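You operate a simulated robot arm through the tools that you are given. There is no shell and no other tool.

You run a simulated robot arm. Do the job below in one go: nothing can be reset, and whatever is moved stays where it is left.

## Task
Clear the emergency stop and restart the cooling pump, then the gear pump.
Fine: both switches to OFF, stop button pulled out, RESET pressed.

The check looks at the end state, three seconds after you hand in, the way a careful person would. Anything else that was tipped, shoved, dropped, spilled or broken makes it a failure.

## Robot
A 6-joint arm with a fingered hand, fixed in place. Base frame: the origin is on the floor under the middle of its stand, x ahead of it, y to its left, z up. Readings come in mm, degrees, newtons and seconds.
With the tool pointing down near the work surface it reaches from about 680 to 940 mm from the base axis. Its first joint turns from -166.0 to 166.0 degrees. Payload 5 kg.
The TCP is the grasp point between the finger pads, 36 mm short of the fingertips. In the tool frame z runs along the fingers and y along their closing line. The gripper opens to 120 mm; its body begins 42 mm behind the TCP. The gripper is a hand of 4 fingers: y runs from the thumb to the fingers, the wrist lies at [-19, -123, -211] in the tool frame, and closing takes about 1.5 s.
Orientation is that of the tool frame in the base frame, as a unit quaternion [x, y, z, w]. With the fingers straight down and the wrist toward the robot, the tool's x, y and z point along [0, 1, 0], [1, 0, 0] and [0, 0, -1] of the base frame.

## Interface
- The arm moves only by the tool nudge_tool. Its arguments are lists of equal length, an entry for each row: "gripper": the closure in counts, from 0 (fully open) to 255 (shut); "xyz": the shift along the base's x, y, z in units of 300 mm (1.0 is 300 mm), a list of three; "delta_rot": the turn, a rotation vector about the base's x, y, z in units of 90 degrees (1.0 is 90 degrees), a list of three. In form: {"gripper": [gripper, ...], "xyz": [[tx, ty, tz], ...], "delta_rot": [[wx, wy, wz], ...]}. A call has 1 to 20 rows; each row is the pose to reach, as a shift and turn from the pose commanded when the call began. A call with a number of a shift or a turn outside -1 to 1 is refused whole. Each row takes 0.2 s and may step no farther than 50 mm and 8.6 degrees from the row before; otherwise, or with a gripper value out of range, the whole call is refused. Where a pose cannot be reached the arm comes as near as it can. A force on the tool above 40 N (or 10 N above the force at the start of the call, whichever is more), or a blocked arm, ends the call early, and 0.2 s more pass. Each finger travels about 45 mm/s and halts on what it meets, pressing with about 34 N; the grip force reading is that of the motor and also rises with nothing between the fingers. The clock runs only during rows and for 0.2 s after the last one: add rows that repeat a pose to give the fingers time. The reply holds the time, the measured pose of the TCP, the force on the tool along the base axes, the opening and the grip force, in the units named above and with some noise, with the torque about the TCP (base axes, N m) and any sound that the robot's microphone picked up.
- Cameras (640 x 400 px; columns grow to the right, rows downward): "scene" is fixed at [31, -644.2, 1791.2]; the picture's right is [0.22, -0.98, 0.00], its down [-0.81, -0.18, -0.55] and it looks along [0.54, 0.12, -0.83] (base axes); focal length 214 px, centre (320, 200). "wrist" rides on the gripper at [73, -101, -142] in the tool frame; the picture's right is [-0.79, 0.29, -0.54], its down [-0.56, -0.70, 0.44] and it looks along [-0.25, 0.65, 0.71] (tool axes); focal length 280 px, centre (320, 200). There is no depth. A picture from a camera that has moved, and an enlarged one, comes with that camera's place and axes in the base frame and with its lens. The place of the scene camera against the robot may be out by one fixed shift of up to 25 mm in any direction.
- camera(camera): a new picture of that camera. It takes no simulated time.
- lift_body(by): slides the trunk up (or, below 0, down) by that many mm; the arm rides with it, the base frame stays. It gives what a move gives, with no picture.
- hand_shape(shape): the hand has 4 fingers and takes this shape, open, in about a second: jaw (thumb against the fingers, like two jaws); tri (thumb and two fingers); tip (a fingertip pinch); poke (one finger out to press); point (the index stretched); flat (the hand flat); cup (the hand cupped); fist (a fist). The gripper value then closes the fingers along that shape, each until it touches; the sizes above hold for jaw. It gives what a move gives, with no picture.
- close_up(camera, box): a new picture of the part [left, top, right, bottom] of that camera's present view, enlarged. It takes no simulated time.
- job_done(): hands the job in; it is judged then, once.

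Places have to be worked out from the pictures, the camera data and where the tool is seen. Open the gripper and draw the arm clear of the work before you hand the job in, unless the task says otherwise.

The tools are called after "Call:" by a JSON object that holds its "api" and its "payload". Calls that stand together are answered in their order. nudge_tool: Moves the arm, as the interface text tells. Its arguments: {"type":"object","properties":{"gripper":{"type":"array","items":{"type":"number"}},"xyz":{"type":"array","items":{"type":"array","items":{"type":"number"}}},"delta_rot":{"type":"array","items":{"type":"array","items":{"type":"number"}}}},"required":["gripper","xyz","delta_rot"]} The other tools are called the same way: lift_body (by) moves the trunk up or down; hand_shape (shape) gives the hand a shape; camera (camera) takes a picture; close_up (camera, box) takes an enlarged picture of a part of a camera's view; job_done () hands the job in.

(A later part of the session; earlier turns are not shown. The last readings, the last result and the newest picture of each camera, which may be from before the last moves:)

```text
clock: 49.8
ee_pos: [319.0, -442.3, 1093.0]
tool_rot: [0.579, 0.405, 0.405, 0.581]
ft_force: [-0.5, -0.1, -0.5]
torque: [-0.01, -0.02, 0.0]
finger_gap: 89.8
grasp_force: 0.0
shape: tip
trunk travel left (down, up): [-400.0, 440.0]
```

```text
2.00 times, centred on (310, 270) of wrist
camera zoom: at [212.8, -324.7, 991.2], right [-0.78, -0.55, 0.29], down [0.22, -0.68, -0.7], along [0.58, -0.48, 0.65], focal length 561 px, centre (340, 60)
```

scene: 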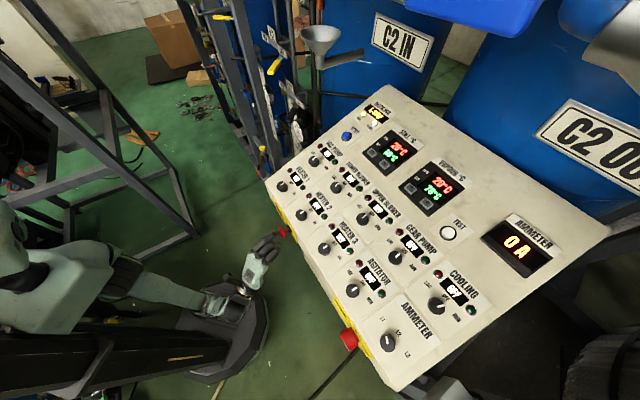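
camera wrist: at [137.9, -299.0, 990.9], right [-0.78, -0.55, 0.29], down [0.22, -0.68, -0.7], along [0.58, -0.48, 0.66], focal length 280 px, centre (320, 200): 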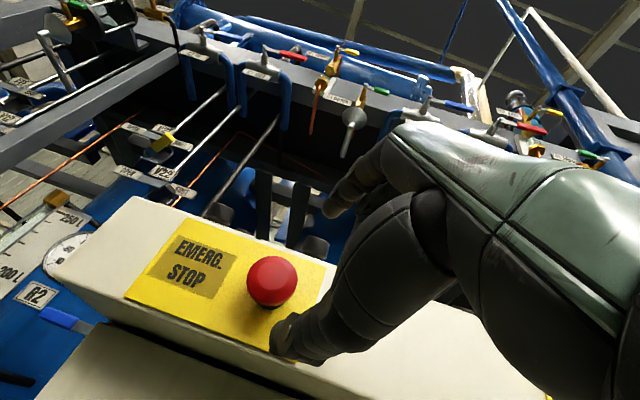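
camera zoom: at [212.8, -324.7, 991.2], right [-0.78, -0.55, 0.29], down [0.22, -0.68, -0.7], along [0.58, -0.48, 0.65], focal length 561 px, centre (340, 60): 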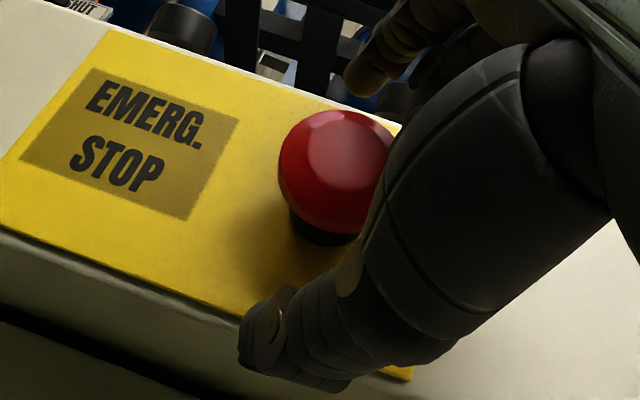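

The picture matches the first grasp. I close the pinch on the head.

Call:
{"api": "nudge_tool", "payload": {"gripper": [120, 160, 200, 255, 255, 255], "xyz": [[0, 0, 0], [0, 0, 0], [0, 0, 0], [0, 0, 0], [0, 0, 0], [0, 0, 0]], "delta_rot": [[0, 0, 0], [0, 0, 0], [0, 0, 0], [0, 0, 0], [0, 0, 0], [0, 0, 0]]}}

```text
clock: 51.2
ee_pos: [321.6, -441.7, 1092.2]
tool_rot: [0.58, 0.405, 0.405, 0.58]
ft_force: [0.2, -0.2, -2.7]
torque: [0.06, 0.13, 0.03]
finger_gap: 38.3
grasp_force: 34.4
shape: tip
trunk travel left (down, up): [-400.0, 440.0]
```

Gripped as before (gap 38, 34 N). I pull 16 mm out along the front-face normal.

Call:
{"api": "nudge_tool", "payload": {"gripper": [255, 255, 255, 255, 255], "xyz": [[-0.0095, 0.0093, 0], [-0.019, 0.0187, 0], [-0.0286, 0.028, 0], [-0.0381, 0.0373, 0], [-0.0381, 0.0373, 0]], "delta_rot": [[0, 0, 0], [0, 0, 0], [0, 0, 0], [0, 0, 0], [0, 0, 0]]}}

Call:
{"api": "close_up", "payload": {"camera": "scene", "box": [250, 200, 320, 270]}}

```text
clock: 52.4
ee_pos: [311.8, -434.2, 1092.7]
tool_rot: [0.581, 0.403, 0.403, 0.581]
ft_force: [11.6, -8.7, 3.8]
torque: [0.13, -0.02, -0.11]
finger_gap: 38.2
grasp_force: 34.0
shape: tip
trunk travel left (down, up): [-400.0, 440.0]
```

```text
5.71 times, centred on (285, 235) of scene
camera zoom: at [31.0, -644.2, 1791.2], right [0.22, -0.98, 0.0], down [-0.81, -0.18, -0.55], along [0.54, 0.12, -0.83], focal length 1226 px, centre (520, 0)
```

zoom: 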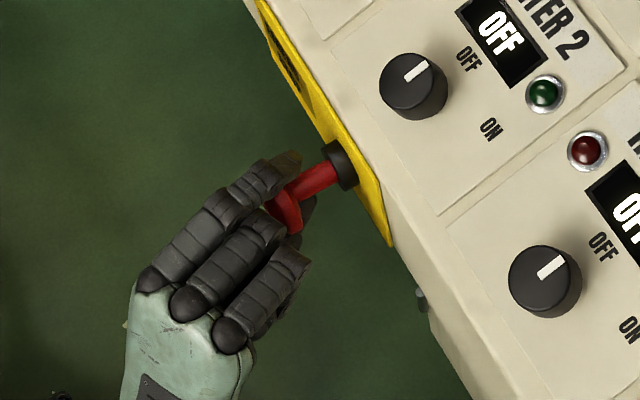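

The stem is fully drawn again. I add a small extra pull of 4 mm to make sure it's against its end stop.

Call:
{"api": "nudge_tool", "payload": {"gripper": [255, 255, 255], "xyz": [[-0.0048, 0.0047, 0], [-0.0095, 0.0093, 0], [-0.0095, 0.0093, 0]], "delta_rot": [[0, 0, 0], [0, 0, 0], [0, 0, 0]]}}

```text
clock: 53.2
ee_pos: [309.6, -431.5, 1091.4]
tool_rot: [0.581, 0.404, 0.404, 0.58]
ft_force: [22.8, -18.7, 8.9]
torque: [0.16, -0.16, -0.2]
finger_gap: 36.7
grasp_force: 34.0
shape: tip
trunk travel left (down, up): [-400.0, 440.0]
```

Resistance rises as before (end stop reached). I open the pinch in place.

Call:
{"api": "nudge_tool", "payload": {"gripper": [200, 130, 64, 64, 64, 64], "xyz": [[0, 0, 0], [0, 0, 0], [0, 0, 0], [0, 0, 0], [0, 0, 0], [0, 0, 0]], "delta_rot": [[0, 0, 0], [0, 0, 0], [0, 0, 0], [0, 0, 0], [0, 0, 0], [0, 0, 0]]}}

```text
clock: 54.6
ee_pos: [306.3, -430.1, 1092.1]
tool_rot: [0.579, 0.404, 0.405, 0.581]
ft_force: [0.3, -0.1, 0.3]
torque: [0.01, -0.01, 0.01]
finger_gap: 89.6
grasp_force: 0.1
shape: tip
trunk travel left (down, up): [-400.0, 440.0]
```

The fingers are open and force-free. I withdraw 100 mm straight back along the fingers.

Call:
{"api": "nudge_tool", "payload": {"gripper": [64, 64, 64, 64, 64], "xyz": [[-0.0627, 0.0228, 0], [-0.1253, 0.0456, 0], [-0.188, 0.0684, 0], [-0.2507, 0.0913, 0], [-0.2507, 0.0913, 0]], "delta_rot": [[0, 0, 0], [0, 0, 0], [0, 0, 0], [0, 0, 0], [0, 0, 0]]}}

Call:
{"api": "close_up", "payload": {"camera": "scene", "box": [250, 200, 320, 270]}}

```text
clock: 55.8
ee_pos: [233.7, -402.4, 1090.7]
tool_rot: [0.579, 0.404, 0.405, 0.58]
ft_force: [-0.1, 0.2, 0.3]
torque: [0.01, -0.03, 0.0]
finger_gap: 89.6
grasp_force: 0.1
shape: tip
trunk travel left (down, up): [-400.0, 440.0]
```

```text
5.71 times, centred on (285, 235) of scene
camera zoom: at [31.0, -644.2, 1791.2], right [0.22, -0.98, 0.0], down [-0.81, -0.18, -0.55], along [0.54, 0.12, -0.83], focal length 1226 px, centre (520, 0)
```

zoom: 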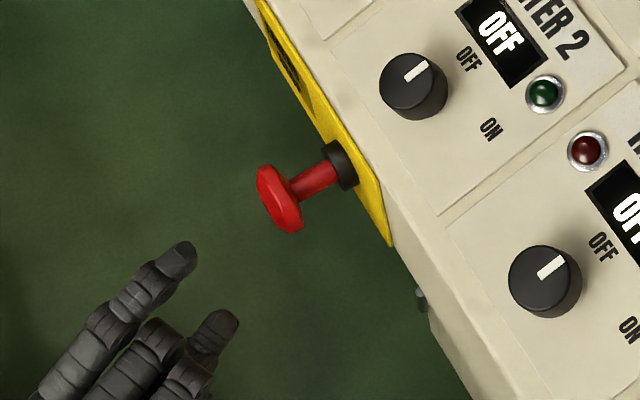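

The stop button is out again (long stem, head at the outer position). Now I raise the trunk by 390 mm with the hand clear in front.

Call:
{"api": "lift_body", "payload": {"by": 390}}

Call:
{"api": "close_up", "payload": {"camera": "scene", "box": [250, 200, 320, 270]}}

```text
clock: 59.6
ee_pos: [233.4, -403.9, 1480.6]
tool_rot: [0.579, 0.404, 0.405, 0.581]
ft_force: [0.4, -0.1, -0.1]
torque: [0.01, 0.0, 0.0]
finger_gap: 89.6
grasp_force: 0.1
shape: tip
trunk travel left (down, up): [-790.0, 50.0]
```

```text
5.71 times, centred on (285, 235) of scene
camera zoom: at [31.0, -644.2, 1791.2], right [0.22, -0.98, 0.0], down [-0.81, -0.18, -0.55], along [0.54, 0.12, -0.83], focal length 1226 px, centre (520, 0)
```

zoom: 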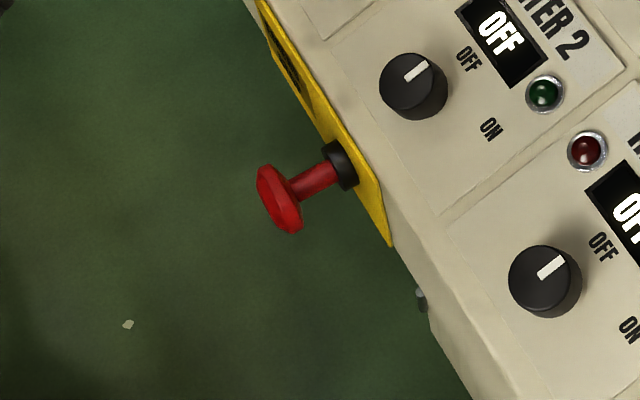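

Now at a safe height (z≈1481). I begin the first half of the move toward a point above RESET, pitching the hand down on the way.

Call:
{"api": "nudge_tool", "payload": {"gripper": [127, 127, 127, 127, 127, 127], "xyz": [[0.103, -0.041, -0.024], [0.207, -0.081, -0.048], [0.31, -0.122, -0.072], [0.413, -0.163, -0.096], [0.517, -0.203, -0.12], [0.62, -0.244, -0.144]], "delta_rot": [[0.0311, 0.0493, -0.0203], [0.0621, 0.0985, -0.0406], [0.0932, 0.1478, -0.0609], [0.1242, 0.1971, -0.0812], [0.1553, 0.2463, -0.1015], [0.1863, 0.2956, -0.1218]]}}

Call:
{"api": "camera", "payload": {"camera": "wrist"}}

```text
clock: 61.0
ee_pos: [422.2, -478.1, 1435.9]
tool_rot: [0.77, 0.407, 0.259, 0.417]
ft_force: [-1.0, 0.4, -0.4]
torque: [0.02, 0.01, 0.01]
finger_gap: 60.7
grasp_force: 0.1
shape: tip
trunk travel left (down, up): [-790.0, 50.0]
```

```text
taken
camera wrist: at [314.7, -321.8, 1428.7], right [-0.7, -0.52, 0.48], down [-0.26, -0.44, -0.86], along [0.66, -0.73, 0.17], focal length 280 px, centre (320, 200)
```

wrist: 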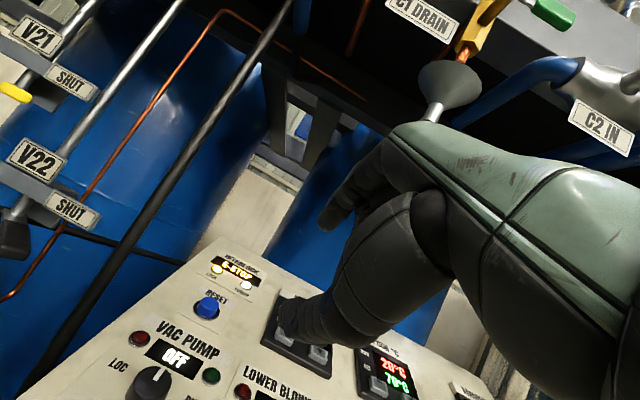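

There's a thin vertical pole about 120 mm left of RESET (near (696, -470)); my approach keeps the hand ~75 mm clear of it. I complete the second half of the move, closing the pinch to make a pressing tip.

Call:
{"api": "nudge_tool", "payload": {"gripper": [200, 255, 255, 255, 255, 255, 255], "xyz": [[0.102, -0.04, -0.023], [0.203, -0.08, -0.047], [0.305, -0.12, -0.07], [0.407, -0.16, -0.093], [0.508, -0.2, -0.117], [0.61, -0.24, -0.14], [0.61, -0.24, -0.14]], "delta_rot": [[0.0311, 0.0493, -0.0203], [0.0621, 0.0985, -0.0406], [0.0932, 0.1478, -0.0609], [0.1242, 0.1971, -0.0812], [0.1553, 0.2463, -0.1015], [0.1863, 0.2956, -0.1218], [0.1863, 0.2956, -0.1218]]}}

Call:
{"api": "camera", "payload": {"camera": "wrist"}}

Call:
{"api": "camera", "payload": {"camera": "scene"}}

```text
clock: 62.6
ee_pos: [603.5, -549.0, 1396.8]
tool_rot: [0.895, 0.376, 0.091, 0.221]
ft_force: [0.0, 0.2, 0.4]
torque: [-0.05, -0.01, -0.01]
finger_gap: 0.2
grasp_force: 33.4
shape: tip
trunk travel left (down, up): [-790.0, 50.0]
```

```text
taken
camera wrist: at [544.1, -386.2, 1475.5], right [-0.55, -0.56, 0.62], down [-0.69, -0.11, -0.72], along [0.47, -0.82, -0.33], focal length 280 px, centre (320, 200)
```

wrist: 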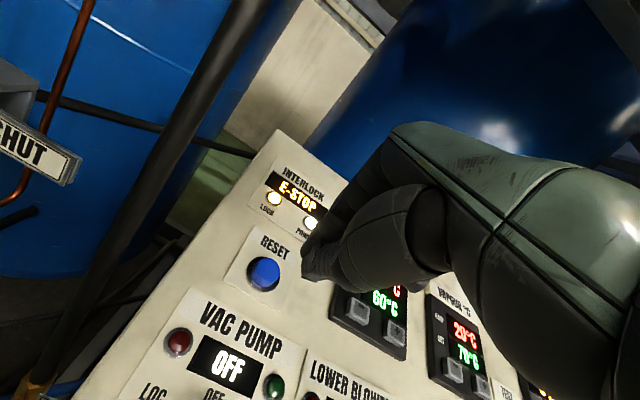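

```text
taken
```

scene: 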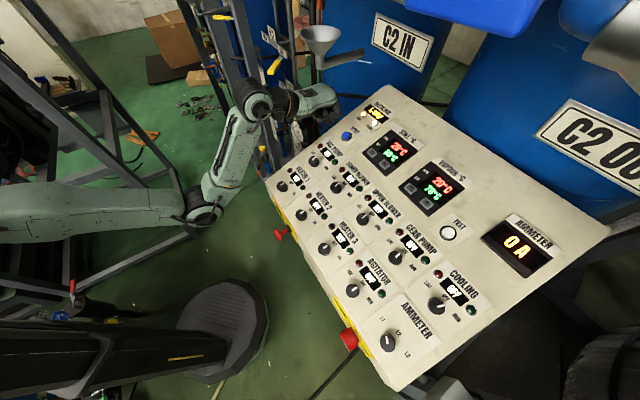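

RESET appears at about pixel (264, 274), while the tool axis would meet its top near (274, 283): I'm ~12 mm too far right. I zoom in to refine.

Call:
{"api": "close_up", "payload": {"camera": "wrist", "box": [210, 220, 350, 320]}}

Call:
{"api": "close_up", "payload": {"camera": "scene", "box": [310, 90, 400, 150]}}

```text
4.00 times, centred on (280, 270) of wrist
camera zoom: at [544.1, -386.2, 1475.5], right [-0.55, -0.56, 0.62], down [-0.69, -0.11, -0.72], along [0.47, -0.82, -0.33], focal length 1122 px, centre (480, -80)
```

zoom: 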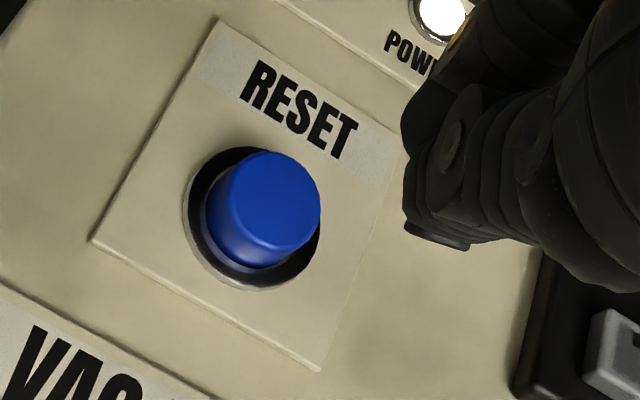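

```text
6.67 times, centred on (355, 120) of scene
camera zoom: at [31.0, -644.2, 1791.2], right [0.22, -0.98, 0.0], down [-0.81, -0.18, -0.55], along [0.54, 0.12, -0.83], focal length 1430 px, centre (87, 733)
```

zoom: 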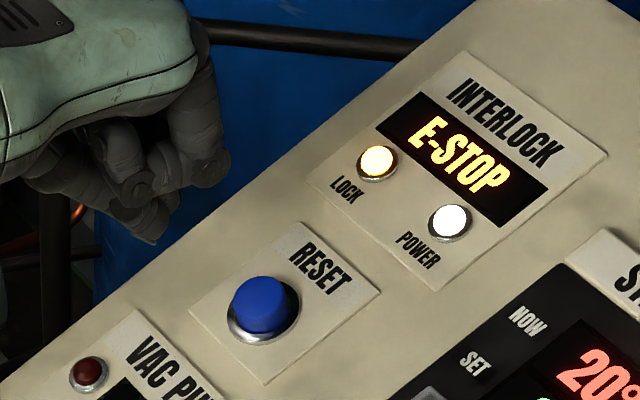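

The two-view range to RESET is uncertain (L≈100–130 mm), so I servo visually: shift ~7 mm left and 12 mm up-slope and approach 45 mm, then re-measure.

Call:
{"api": "nudge_tool", "payload": {"gripper": [255, 255, 255], "xyz": [[0.046, -0.029, -0.057], [0.092, -0.058, -0.114], [0.092, -0.058, -0.114]], "delta_rot": [[0, 0, 0], [0, 0, 0], [0, 0, 0]]}}

Call:
{"api": "close_up", "payload": {"camera": "wrist", "box": [210, 220, 350, 320]}}

Call:
{"api": "close_up", "payload": {"camera": "scene", "box": [310, 90, 400, 150]}}

```text
clock: 63.4
ee_pos: [629.9, -566.0, 1363.5]
tool_rot: [0.896, 0.375, 0.091, 0.221]
ft_force: [-0.5, -0.2, -0.4]
torque: [0.0, 0.02, 0.01]
finger_gap: 0.1
grasp_force: 33.8
shape: tip
trunk travel left (down, up): [-790.0, 50.0]
```

```text
4.00 times, centred on (280, 270) of wrist
camera zoom: at [571.7, -403.7, 1441.7], right [-0.55, -0.56, 0.62], down [-0.69, -0.11, -0.72], along [0.47, -0.82, -0.33], focal length 1122 px, centre (480, -80)
```

zoom: 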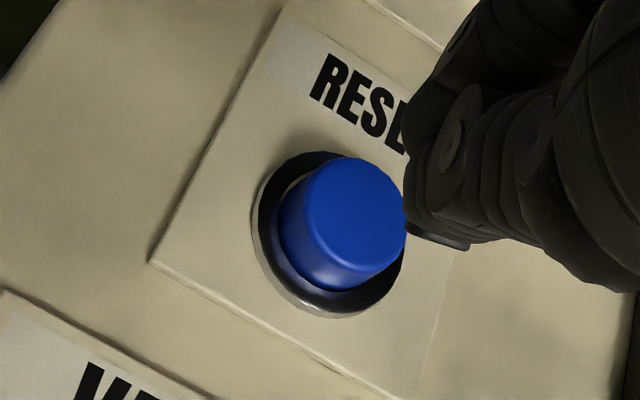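

```text
6.67 times, centred on (355, 120) of scene
camera zoom: at [31.0, -644.2, 1791.2], right [0.22, -0.98, 0.0], down [-0.81, -0.18, -0.55], along [0.54, 0.12, -0.83], focal length 1430 px, centre (87, 733)
```

zoom: 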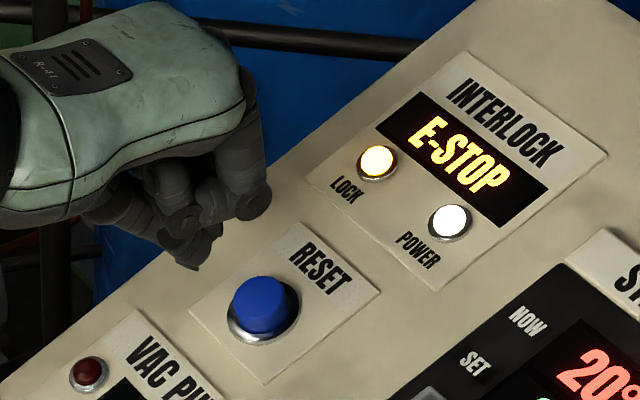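

Motion parallax suggests RESET's top is 25–45 mm beyond the fingertips and slightly up-slope. I creep closer by 18 mm with a small lateral correction and measure again.

Call:
{"api": "nudge_tool", "payload": {"gripper": [255, 255], "xyz": [[0.012, -0.02, -0.022], [0.023, -0.041, -0.044]], "delta_rot": [[0, 0, 0], [0, 0, 0]]}}

Call:
{"api": "close_up", "payload": {"camera": "wrist", "box": [210, 220, 350, 320]}}

Call:
{"api": "close_up", "payload": {"camera": "scene", "box": [320, 100, 380, 150]}}

```text
clock: 64.0
ee_pos: [637.4, -578.4, 1349.9]
tool_rot: [0.895, 0.376, 0.092, 0.222]
ft_force: [0.3, -0.1, -0.2]
torque: [-0.03, 0.01, -0.01]
finger_gap: 0.0
grasp_force: 34.3
shape: tip
trunk travel left (down, up): [-790.0, 50.0]
```

```text
4.00 times, centred on (280, 270) of wrist
camera zoom: at [578.7, -416.7, 1428.3], right [-0.55, -0.56, 0.62], down [-0.69, -0.11, -0.72], along [0.47, -0.82, -0.33], focal length 1122 px, centre (480, -80)
```

zoom: 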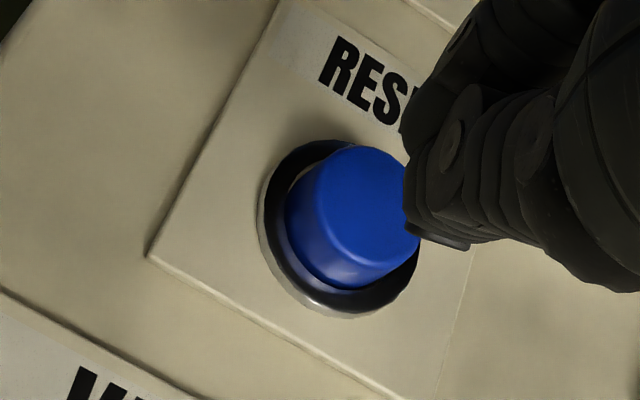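

```text
8.00 times, centred on (350, 125) of scene
camera zoom: at [31.0, -644.2, 1791.2], right [0.22, -0.98, 0.0], down [-0.81, -0.18, -0.55], along [0.54, 0.12, -0.83], focal length 1716 px, centre (80, 800)
```

zoom: 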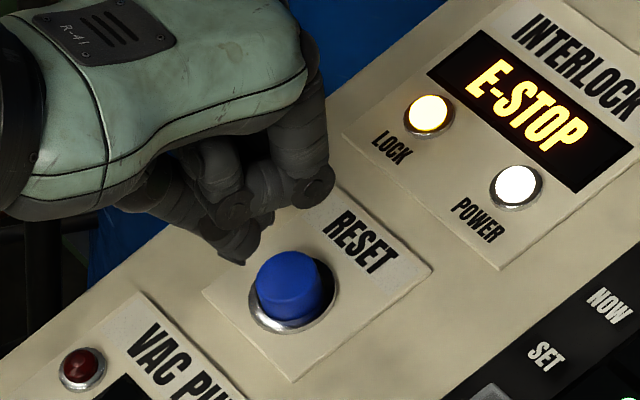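

The tool axis now passes through the button's centre if its top is ~60–65 mm from the TCP, consistent with parallax. I advance another 15 mm along the axis and check.

Call:
{"api": "nudge_tool", "payload": {"gripper": [255, 255], "xyz": [[0.008, -0.008, -0.022], [0.0165, -0.0162, -0.0444]], "delta_rot": [[0, 0, 0], [0, 0, 0]]}}

Call:
{"api": "close_up", "payload": {"camera": "wrist", "box": [210, 220, 350, 320]}}

Call:
{"api": "close_up", "payload": {"camera": "scene", "box": [320, 100, 380, 150]}}

```text
clock: 64.6
ee_pos: [642.3, -583.7, 1335.1]
tool_rot: [0.895, 0.377, 0.092, 0.221]
ft_force: [0.8, -0.3, -0.2]
torque: [0.01, 0.0, -0.03]
finger_gap: 0.0
grasp_force: 34.1
shape: tip
trunk travel left (down, up): [-790.0, 50.0]
```

```text
4.00 times, centred on (280, 270) of wrist
camera zoom: at [583.3, -421.1, 1414.4], right [-0.55, -0.56, 0.62], down [-0.69, -0.11, -0.72], along [0.47, -0.82, -0.33], focal length 1122 px, centre (480, -80)
```

zoom: 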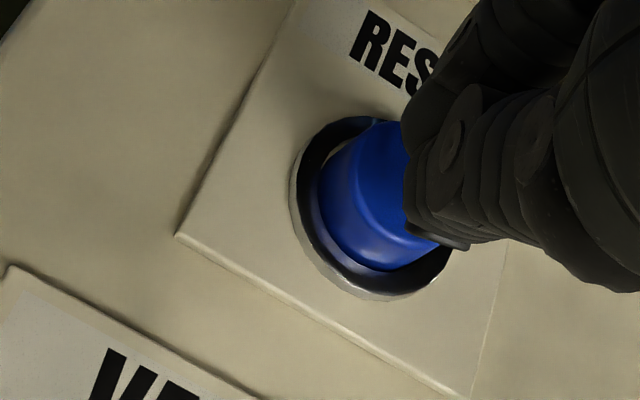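

```text
8.00 times, centred on (350, 125) of scene
camera zoom: at [31.0, -644.2, 1791.2], right [0.22, -0.98, 0.0], down [-0.81, -0.18, -0.55], along [0.54, 0.12, -0.83], focal length 1716 px, centre (80, 800)
```

zoom: 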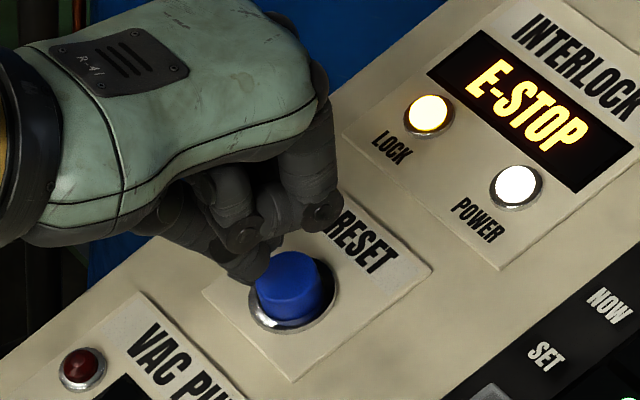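

Tip is now ~12 mm above the button on its axis. I press slowly in 3 mm steps (up to 21 mm), with the force guard as the stop.

Call:
{"api": "nudge_tool", "payload": {"gripper": [255, 255, 255, 255, 255, 255, 255], "xyz": [[0.0033, -0.0032, -0.0089], [0.0066, -0.0065, -0.0177], [0.0099, -0.0097, -0.0266], [0.0132, -0.0129, -0.0355], [0.0165, -0.0162, -0.0444], [0.0198, -0.0194, -0.0532], [0.0231, -0.0226, -0.0621]], "delta_rot": [[0, 0, 0], [0, 0, 0], [0, 0, 0], [0, 0, 0], [0, 0, 0], [0, 0, 0], [0, 0, 0]]}}

Call:
{"api": "close_up", "payload": {"camera": "scene", "box": [320, 100, 380, 150]}}

Call:
{"api": "close_up", "payload": {"camera": "wrist", "box": [210, 180, 370, 320]}}

```text
clock: 66.2
ee_pos: [647.5, -588.7, 1318.4]
tool_rot: [0.895, 0.376, 0.093, 0.222]
ft_force: [-1.6, 0.6, 2.3]
torque: [0.01, 0.0, -0.01]
finger_gap: 0.0
grasp_force: 33.8
shape: tip
trunk travel left (down, up): [-790.0, 50.0]
heard: click
```

```text
8.00 times, centred on (350, 125) of scene
camera zoom: at [31.0, -644.2, 1791.2], right [0.22, -0.98, 0.0], down [-0.81, -0.18, -0.55], along [0.54, 0.12, -0.83], focal length 1716 px, centre (80, 800)
```

zoom: 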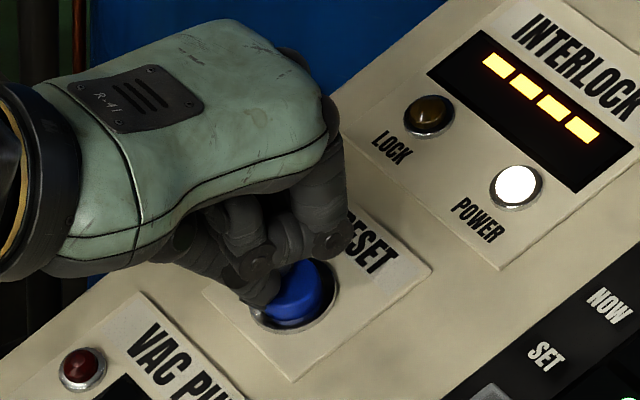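

```text
2.86 times, centred on (290, 250) of wrist
camera zoom: at [589.0, -426.4, 1397.1], right [-0.55, -0.56, 0.62], down [-0.69, -0.11, -0.72], along [0.47, -0.82, -0.33], focal length 801 px, centre (406, 57)
```

zoom: 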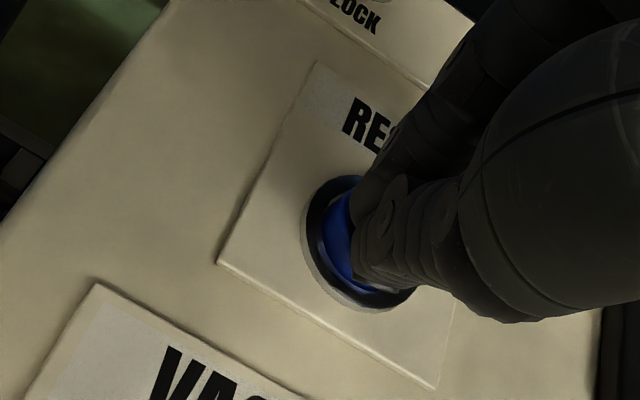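

Click heard: the LOCK lamp went out and the interlock display changed from E-STOP to "----". RESET took. I back off 80 mm along the normal.

Call:
{"api": "nudge_tool", "payload": {"gripper": [255, 255, 255, 255], "xyz": [[-0.022, 0.0215, 0.059], [-0.044, 0.043, 0.118], [-0.066, 0.065, 0.177], [-0.088, 0.086, 0.236]], "delta_rot": [[0, 0, 0], [0, 0, 0], [0, 0, 0], [0, 0, 0]]}}

Call:
{"api": "camera", "payload": {"camera": "scene"}}

Call:
{"api": "close_up", "payload": {"camera": "scene", "box": [320, 85, 400, 150]}}

Call:
{"api": "close_up", "payload": {"camera": "scene", "box": [370, 220, 490, 320]}}

```text
clock: 67.2
ee_pos: [622.6, -563.7, 1387.9]
tool_rot: [0.896, 0.375, 0.091, 0.221]
ft_force: [-0.3, -0.5, -0.1]
torque: [-0.02, 0.03, 0.01]
finger_gap: 0.1
grasp_force: 34.2
shape: tip
trunk travel left (down, up): [-790.0, 50.0]
```

```text
taken
```

scene: 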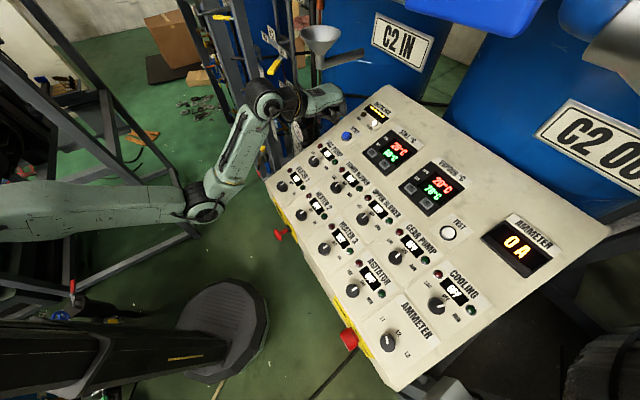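

```text
6.15 times, centred on (360, 118) of scene
camera zoom: at [31.0, -644.2, 1791.2], right [0.22, -0.98, 0.0], down [-0.81, -0.18, -0.55], along [0.54, 0.12, -0.83], focal length 1320 px, centre (74, 708)
```

zoom: 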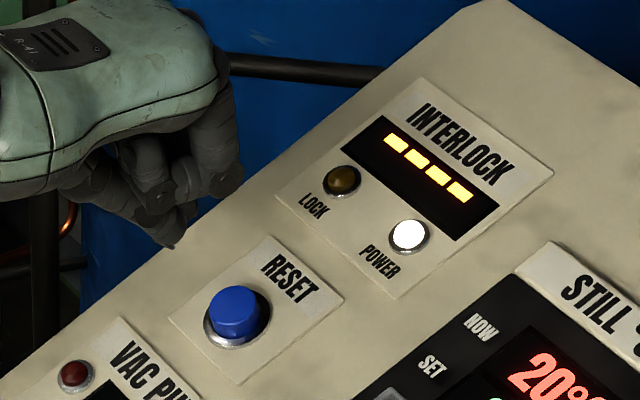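

```text
4.00 times, centred on (430, 270) of scene
camera zoom: at [31.0, -644.2, 1791.2], right [0.22, -0.98, 0.0], down [-0.81, -0.18, -0.55], along [0.54, 0.12, -0.83], focal length 858 px, centre (-120, -80)
```

zoom: 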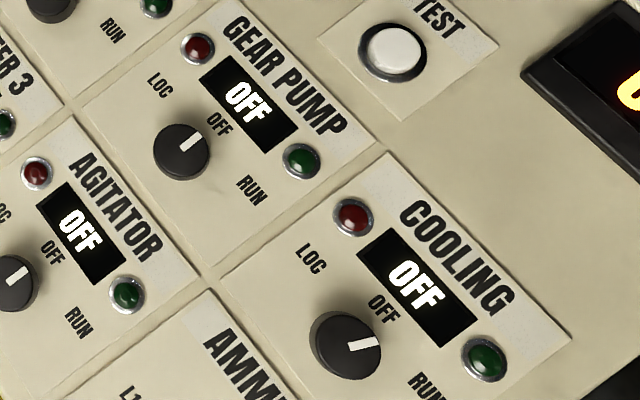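

Interlock is cleared with both switches OFF and the stop out. Now I travel back over the panel (staying ~80 mm above it) toward the COOLING switch, first half of the way, setting the hand roll to about -10°.

Call:
{"api": "nudge_tool", "payload": {"gripper": [145, 145, 145, 145, 145, 145, 145], "xyz": [[-0.114, -0.07, 0.02], [-0.229, -0.141, 0.02], [-0.343, -0.211, 0.01], [-0.457, -0.282, 0.0], [-0.571, -0.352, -0.01], [-0.686, -0.423, -0.02], [-0.8, -0.493, -0.03]], "delta_rot": [[0.0052, -0.0051, -0.0141], [0.0105, -0.0103, -0.0282], [0.0157, -0.0154, -0.0422], [0.0209, -0.0205, -0.0563], [0.0262, -0.0256, -0.0704], [0.0314, -0.0308, -0.0845], [0.0367, -0.0359, -0.0986]]}}

Call:
{"api": "camera", "payload": {"camera": "scene"}}

```text
clock: 68.8
ee_pos: [380.3, -712.2, 1379.2]
tool_rot: [0.925, 0.297, 0.111, 0.211]
ft_force: [-0.2, 0.1, -0.2]
torque: [0.03, -0.04, 0.02]
finger_gap: 51.1
grasp_force: 0.0
shape: tip
trunk travel left (down, up): [-790.0, 50.0]
```

```text
taken
```

scene: 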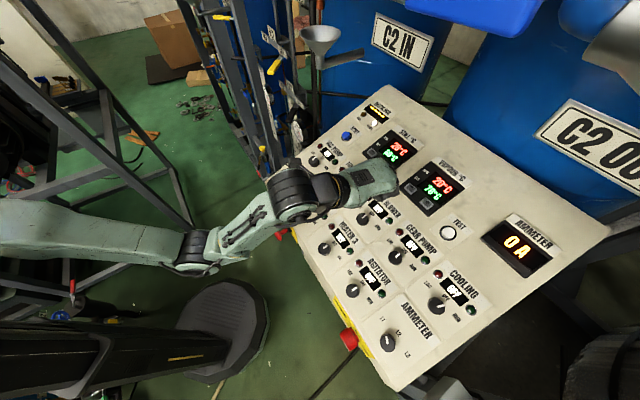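

Mid-way and clear. I complete the move to the pre-grasp above the COOLING knob with roll -20°.

Call:
{"api": "nudge_tool", "payload": {"gripper": [145, 145, 145, 145, 145, 145, 145, 145], "xyz": [[-0.111, -0.072, 0.0], [-0.222, -0.145, -0.02], [-0.333, -0.217, -0.05], [-0.445, -0.29, -0.08], [-0.556, -0.362, -0.11], [-0.667, -0.435, -0.14], [-0.778, -0.507, -0.174], [-0.778, -0.507, -0.174]], "delta_rot": [[0.0052, -0.0051, -0.0141], [0.0105, -0.0103, -0.0282], [0.0157, -0.0154, -0.0422], [0.0209, -0.0205, -0.0563], [0.0262, -0.0256, -0.0704], [0.0314, -0.0308, -0.0845], [0.0367, -0.0359, -0.0986], [0.0367, -0.0359, -0.0986]]}}

Call:
{"api": "camera", "payload": {"camera": "wrist"}}

Call:
{"api": "close_up", "payload": {"camera": "wrist", "box": [220, 200, 360, 320]}}

```text
clock: 70.6
ee_pos: [147.9, -863.0, 1327.2]
tool_rot: [0.947, 0.215, 0.127, 0.201]
ft_force: [-1.0, 0.7, -0.2]
torque: [0.04, 0.02, -0.02]
finger_gap: 51.5
grasp_force: 0.1
shape: tip
trunk travel left (down, up): [-790.0, 50.0]
```

```text
taken
camera wrist: at [130.2, -698.0, 1420.2], right [-0.77, -0.42, 0.48], down [-0.59, 0.18, -0.78], along [0.25, -0.89, -0.39], focal length 280 px, centre (320, 200)
```

wrist: 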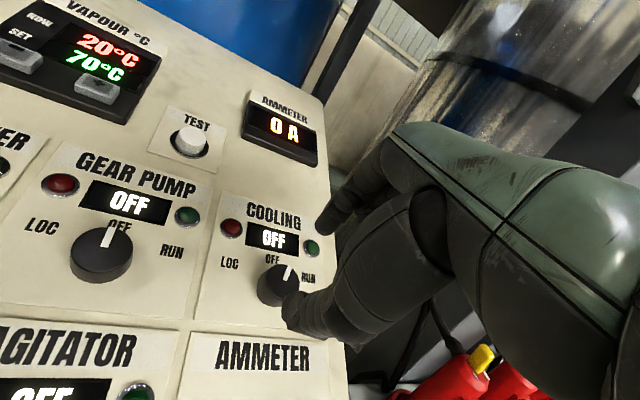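

```text
3.33 times, centred on (290, 260) of wrist
camera zoom: at [130.2, -698.0, 1420.2], right [-0.77, -0.42, 0.48], down [-0.59, 0.18, -0.78], along [0.25, -0.89, -0.39], focal length 935 px, centre (420, 0)
```

zoom: 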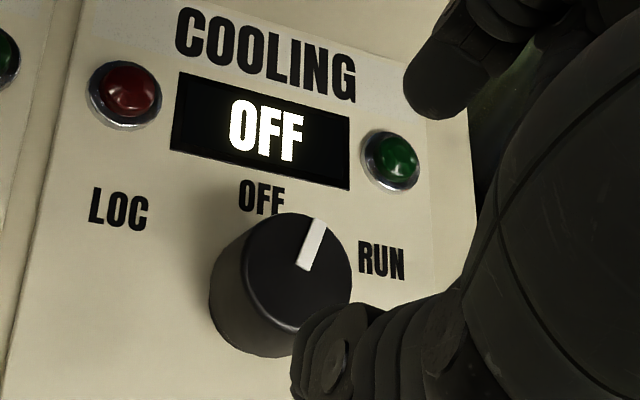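

COOLING's pointer sits ~20° past OFF, so it needs about 40° clockwise to RUN (60°). Alignment is within ~3 mm; I correct it and descend 61 mm along the normal onto the knob.

Call:
{"api": "nudge_tool", "payload": {"gripper": [145, 145, 145, 145, 145], "xyz": [[0.01, -0.015, -0.045], [0.025, -0.033, -0.09], [0.042, -0.051, -0.135], [0.0597, -0.07, -0.1817], [0.0597, -0.07, -0.1817]], "delta_rot": [[0, 0, 0], [0, 0, 0], [0, 0, 0], [0, 0, 0], [0, 0, 0]]}}

Call:
{"api": "close_up", "payload": {"camera": "wrist", "box": [220, 200, 360, 320]}}

```text
clock: 71.8
ee_pos: [167.2, -884.8, 1272.6]
tool_rot: [0.947, 0.215, 0.127, 0.202]
ft_force: [-0.1, 0.0, 0.0]
torque: [0.0, 0.01, 0.01]
finger_gap: 51.5
grasp_force: 0.0
shape: tip
trunk travel left (down, up): [-790.0, 50.0]
```

```text
3.33 times, centred on (290, 260) of wrist
camera zoom: at [148.8, -719.6, 1366.0], right [-0.77, -0.42, 0.48], down [-0.59, 0.18, -0.78], along [0.25, -0.89, -0.39], focal length 935 px, centre (420, 0)
```

zoom: 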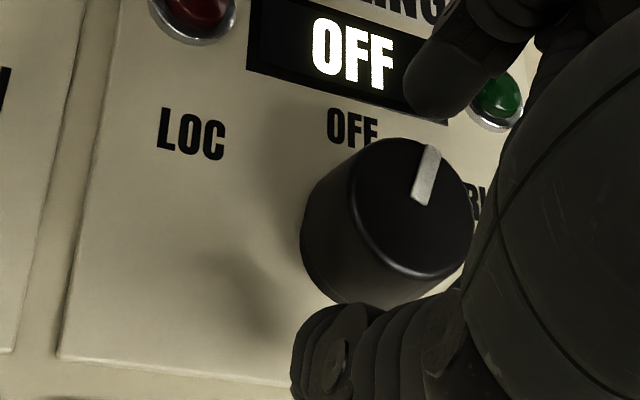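

Centred (knob at pixel (317, 262) vs axis (316, 260)). I close the pinch.

Call:
{"api": "nudge_tool", "payload": {"gripper": [190, 255, 255, 255, 255], "xyz": [[0, 0, 0], [0, 0, 0], [0, 0, 0], [0, 0, 0], [0, 0, 0]], "delta_rot": [[0, 0, 0], [0, 0, 0], [0, 0, 0], [0, 0, 0], [0, 0, 0]]}}

```text
clock: 73.0
ee_pos: [166.9, -884.0, 1273.7]
tool_rot: [0.947, 0.215, 0.127, 0.202]
ft_force: [0.4, -1.5, -1.0]
torque: [-0.02, -0.02, 0.01]
finger_gap: 27.3
grasp_force: 33.7
shape: tip
trunk travel left (down, up): [-790.0, 50.0]
```

Gripped (gap 27, 34 N). I turn the COOLING knob 40° clockwise to RUN.

Call:
{"api": "nudge_tool", "payload": {"gripper": [255, 255, 255, 255, 255, 255, 255], "xyz": [[0, 0, 0], [0, 0, 0], [0, 0, 0], [0, 0, 0], [0, 0, 0], [0, 0, 0], [0, 0, 0]], "delta_rot": [[0.0244, -0.0241, -0.0657], [0.0488, -0.0483, -0.1314], [0.0732, -0.0724, -0.1972], [0.0976, -0.0965, -0.2629], [0.122, -0.1207, -0.3286], [0.1464, -0.1448, -0.3943], [0.1464, -0.1448, -0.3943]]}}

Call:
{"api": "close_up", "payload": {"camera": "wrist", "box": [200, 160, 360, 320]}}

Call:
{"api": "close_up", "payload": {"camera": "scene", "box": [370, 220, 490, 320]}}

```text
clock: 74.6
ee_pos: [167.2, -885.9, 1273.8]
tool_rot: [0.964, -0.122, 0.188, 0.145]
ft_force: [5.8, -12.4, 4.4]
torque: [-0.58, -0.03, -0.09]
finger_gap: 27.1
grasp_force: 34.4
shape: tip
trunk travel left (down, up): [-790.0, 50.0]
```

```text
2.50 times, centred on (280, 240) of wrist
camera zoom: at [217.4, -757.8, 1404.7], right [-0.97, 0.05, 0.23], down [-0.15, 0.61, -0.78], along [-0.18, -0.79, -0.58], focal length 701 px, centre (420, 100)
```

zoom: 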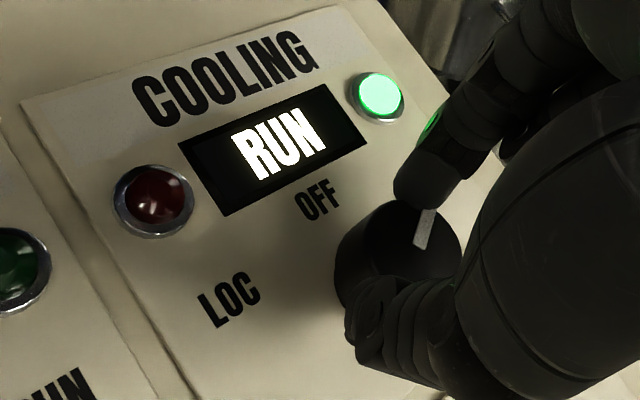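

```text
4.00 times, centred on (430, 270) of scene
camera zoom: at [31.0, -644.2, 1791.2], right [0.22, -0.98, 0.0], down [-0.81, -0.18, -0.55], along [0.54, 0.12, -0.83], focal length 858 px, centre (-120, -80)
```

zoom: 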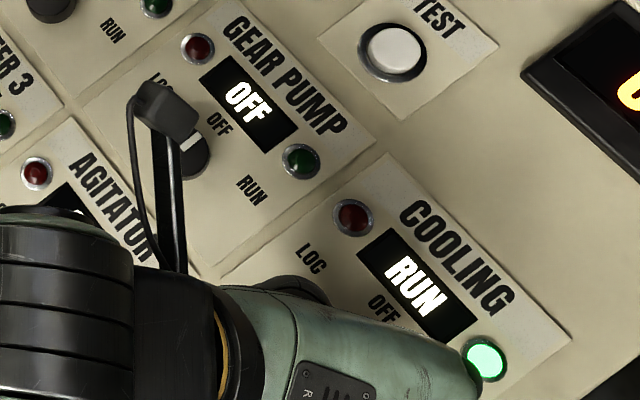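

COOLING reads RUN and its green lamp is lit. I open the pinch slightly and back straight out along the normal.

Call:
{"api": "nudge_tool", "payload": {"gripper": [150, 145, 145, 145, 145, 145, 145], "xyz": [[0, 0, 0], [0, 0, 0], [0, 0, 0], [-0.02, 0.02, 0.055], [-0.04, 0.04, 0.108], [-0.06, 0.06, 0.162], [-0.077, 0.076, 0.207]], "delta_rot": [[0, 0, 0], [0, 0, 0], [0, 0, 0], [0, 0, 0], [0, 0, 0], [0, 0, 0], [0, 0, 0]]}}

Call:
{"api": "camera", "payload": {"camera": "wrist"}}

Call:
{"api": "close_up", "payload": {"camera": "wrist", "box": [200, 180, 360, 320]}}

```text
clock: 76.2
ee_pos: [141.0, -861.5, 1336.1]
tool_rot: [0.963, -0.122, 0.189, 0.146]
ft_force: [0.3, 0.8, 0.5]
torque: [0.02, 0.04, 0.01]
finger_gap: 51.3
grasp_force: 0.1
shape: tip
trunk travel left (down, up): [-790.0, 50.0]
```

```text
taken
camera wrist: at [191.9, -732.3, 1467.8], right [-0.97, 0.05, 0.23], down [-0.15, 0.61, -0.78], along [-0.18, -0.79, -0.58], focal length 280 px, centre (320, 200)
```

wrist: 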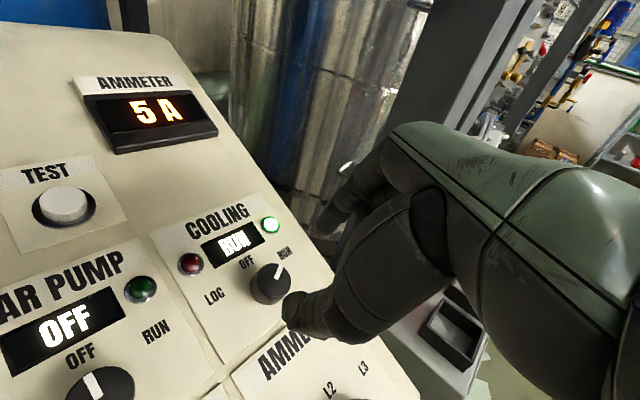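

```text
2.86 times, centred on (280, 250) of wrist
camera zoom: at [191.9, -732.3, 1467.8], right [-0.97, 0.05, 0.23], down [-0.15, 0.61, -0.78], along [-0.18, -0.79, -0.58], focal length 801 px, centre (434, 57)
```

zoom: 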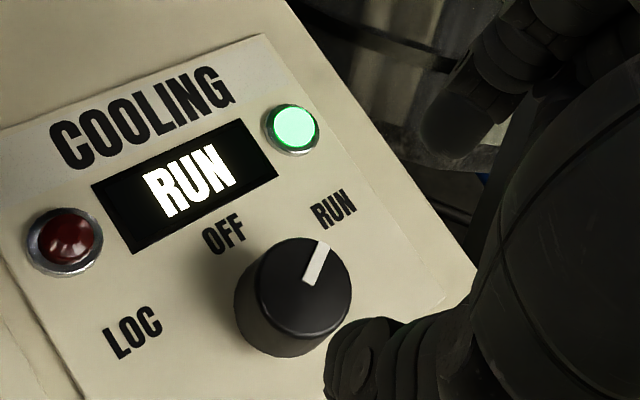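

COOLING is running (RUN, green lamp, ammeter 5 A). I check the GEAR PUMP pointer angle before moving to it.

Call:
{"api": "close_up", "payload": {"camera": "wrist", "box": [0, 300, 180, 400]}}

Call:
{"api": "close_up", "payload": {"camera": "scene", "box": [370, 230, 430, 280]}}

```text
3.56 times, centred on (90, 350) of wrist
camera zoom: at [191.9, -732.3, 1467.8], right [-0.97, 0.05, 0.23], down [-0.15, 0.61, -0.78], along [-0.18, -0.79, -0.58], focal length 997 px, centre (1138, -333)
```

zoom: 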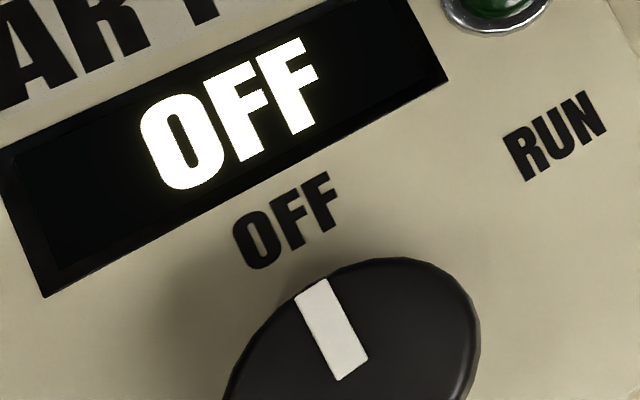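

```text
8.00 times, centred on (400, 255) of scene
camera zoom: at [31.0, -644.2, 1791.2], right [0.22, -0.98, 0.0], down [-0.81, -0.18, -0.55], along [0.54, 0.12, -0.83], focal length 1716 px, centre (-320, -240)
```

zoom: 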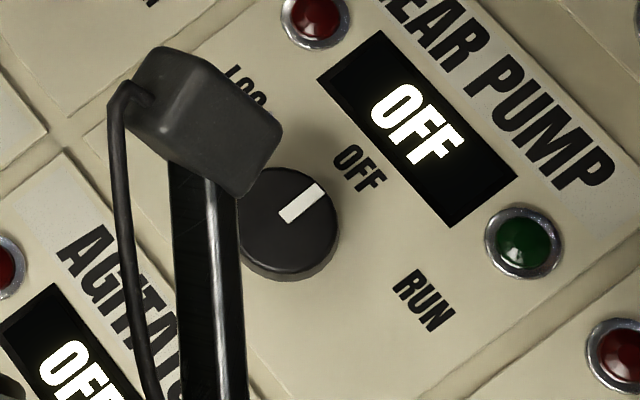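

GEAR PUMP's pointer is about 5° past OFF on the left side, so it needs ~65° clockwise. I move over it and roll the hand to the matching start angle (+5°).

Call:
{"api": "nudge_tool", "payload": {"gripper": [145, 145, 145, 145, 145, 145, 145, 145, 145], "xyz": [[0.043, 0.0375, 0.0], [0.0865, 0.075, 0.0], [0.13, 0.1125, 0.0], [0.173, 0.15, 0.0], [0.216, 0.1875, -0.01], [0.26, 0.225, -0.02], [0.303, 0.2625, -0.03], [0.346, 0.3, -0.045], [0.346, 0.3, -0.045]], "delta_rot": [[-0.0298, 0.0294, 0.0801], [-0.0595, 0.0589, 0.1602], [-0.0893, 0.0883, 0.2403], [-0.119, 0.1177, 0.3204], [-0.1488, 0.1471, 0.4004], [-0.1785, 0.1766, 0.4805], [-0.2083, 0.206, 0.5606], [-0.238, 0.2354, 0.6407], [-0.238, 0.2354, 0.6407]]}}

Call:
{"api": "camera", "payload": {"camera": "wrist"}}

Call:
{"api": "close_up", "payload": {"camera": "wrist", "box": [220, 200, 360, 320]}}

```text
clock: 78.2
ee_pos: [247.3, -770.9, 1320.8]
tool_rot: [0.878, 0.416, 0.08, 0.225]
ft_force: [0.3, 0.0, 0.1]
torque: [-0.02, 0.0, 0.0]
finger_gap: 51.1
grasp_force: 0.0
shape: tip
trunk travel left (down, up): [-790.0, 50.0]
```

```text
taken
camera wrist: at [178.1, -612.0, 1396.9], right [-0.48, -0.59, 0.65], down [-0.7, -0.19, -0.69], along [0.53, -0.79, -0.32], focal length 280 px, centre (320, 200)
```

wrist: 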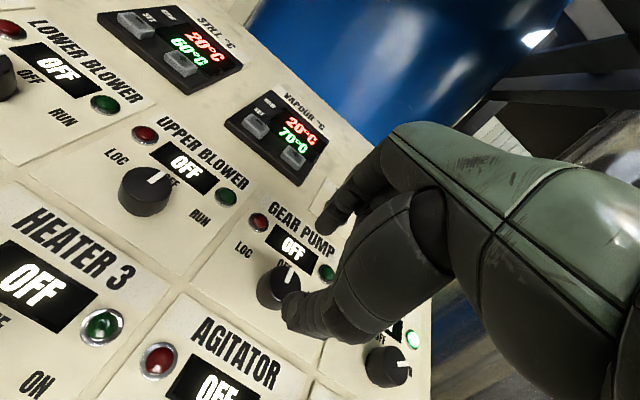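

```text
3.33 times, centred on (290, 260) of wrist
camera zoom: at [178.1, -612.0, 1396.9], right [-0.48, -0.59, 0.65], down [-0.7, -0.19, -0.69], along [0.53, -0.79, -0.32], focal length 935 px, centre (420, 0)
```

zoom: 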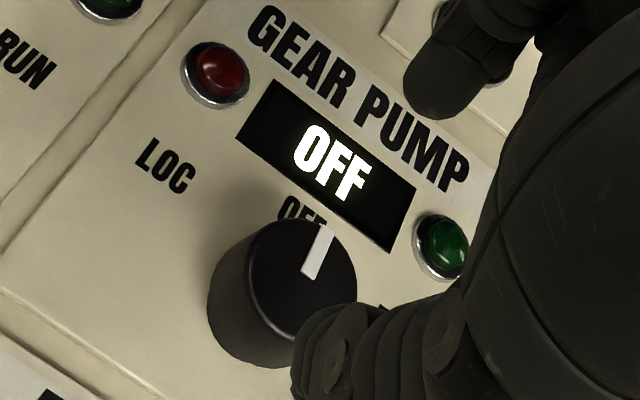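

Aligned to within ~3 mm of the knob axis. I apply that correction and descend 55 mm onto the GEAR PUMP knob.

Call:
{"api": "nudge_tool", "payload": {"gripper": [145, 145, 145, 145, 145], "xyz": [[0.006, -0.014, -0.041], [0.02, -0.03, -0.082], [0.035, -0.047, -0.123], [0.0505, -0.0638, -0.1647], [0.0505, -0.0638, -0.1647]], "delta_rot": [[0, 0, 0], [0, 0, 0], [0, 0, 0], [0, 0, 0], [0, 0, 0]]}}

Call:
{"api": "close_up", "payload": {"camera": "wrist", "box": [220, 200, 360, 320]}}

```text
clock: 79.4
ee_pos: [261.1, -791.1, 1270.7]
tool_rot: [0.878, 0.416, 0.082, 0.224]
ft_force: [0.7, 0.3, -0.1]
torque: [-0.02, -0.01, -0.04]
finger_gap: 51.4
grasp_force: 0.1
shape: tip
trunk travel left (down, up): [-790.0, 50.0]
```

```text
3.33 times, centred on (290, 260) of wrist
camera zoom: at [193.3, -631.2, 1346.6], right [-0.49, -0.59, 0.65], down [-0.7, -0.18, -0.69], along [0.52, -0.79, -0.32], focal length 935 px, centre (420, 0)
```

zoom: 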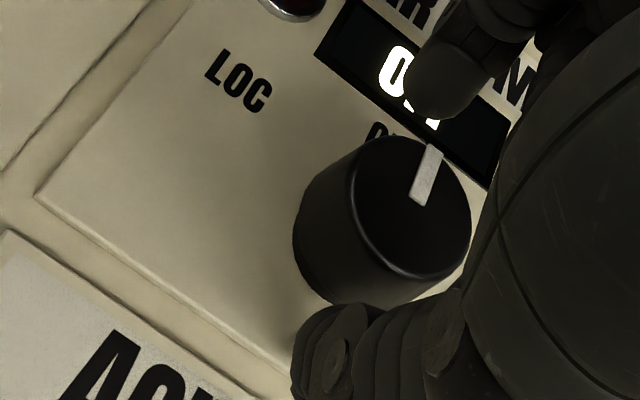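

The knob sits between thumb and index with ~2 mm offset, fine for gripping. I close the pinch.

Call:
{"api": "nudge_tool", "payload": {"gripper": [190, 255, 255, 255, 255], "xyz": [[-0.003, 0.0025, -0.0025], [-0.003, 0.0025, -0.0025], [-0.003, 0.0025, -0.0025], [-0.003, 0.0025, -0.0025], [-0.003, 0.0025, -0.0025]], "delta_rot": [[0, 0, 0], [0, 0, 0], [0, 0, 0], [0, 0, 0], [0, 0, 0]]}}

```text
clock: 80.6
ee_pos: [261.6, -790.8, 1270.6]
tool_rot: [0.878, 0.415, 0.082, 0.225]
ft_force: [1.5, 1.3, -2.3]
torque: [0.08, 0.05, 0.01]
finger_gap: 28.1
grasp_force: 34.2
shape: tip
trunk travel left (down, up): [-790.0, 50.0]
```

Gripped (gap 28, 34 N). I turn the GEAR PUMP knob 65° clockwise to RUN.

Call:
{"api": "nudge_tool", "payload": {"gripper": [255, 255, 255, 255, 255, 255, 255, 255, 255], "xyz": [[0, 0, 0], [0, 0, 0], [0, 0, 0], [0, 0, 0], [0, 0, 0], [0, 0, 0], [0, 0, 0], [0, 0, 0], [0, 0, 0]], "delta_rot": [[0.0298, -0.0294, -0.0801], [0.0595, -0.0589, -0.1602], [0.0893, -0.0883, -0.2403], [0.119, -0.1177, -0.3204], [0.1488, -0.1471, -0.4004], [0.1785, -0.1766, -0.4805], [0.2083, -0.206, -0.5606], [0.238, -0.2354, -0.6407], [0.238, -0.2354, -0.6407]]}}

Call:
{"api": "close_up", "payload": {"camera": "wrist", "box": [200, 160, 360, 320]}}

Call:
{"api": "camera", "payload": {"camera": "scene"}}

```text
clock: 82.6
ee_pos: [262.4, -790.7, 1271.0]
tool_rot: [0.963, -0.124, 0.188, 0.147]
ft_force: [8.3, -9.6, 5.8]
torque: [-0.56, -0.08, -0.04]
finger_gap: 27.7
grasp_force: 34.1
shape: tip
trunk travel left (down, up): [-790.0, 50.0]
```

```text
2.50 times, centred on (280, 240) of wrist
camera zoom: at [312.2, -663.5, 1402.4], right [-0.97, 0.05, 0.23], down [-0.15, 0.61, -0.78], along [-0.18, -0.79, -0.58], focal length 701 px, centre (420, 100)
```

zoom: 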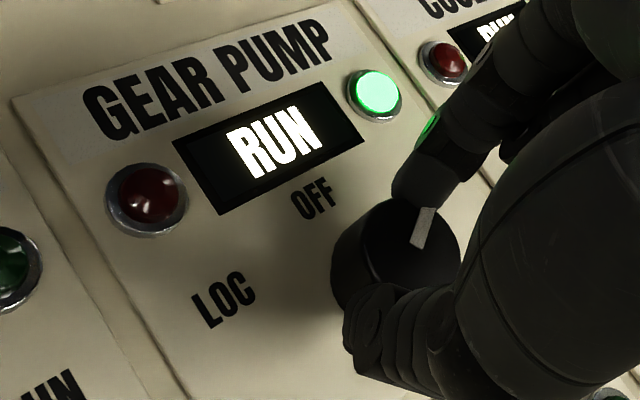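

```text
taken
```

scene: 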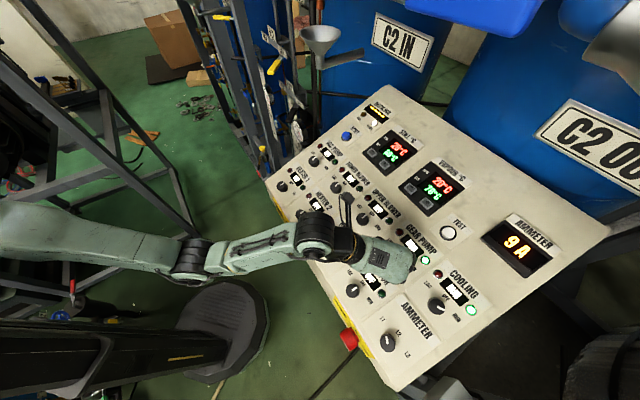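

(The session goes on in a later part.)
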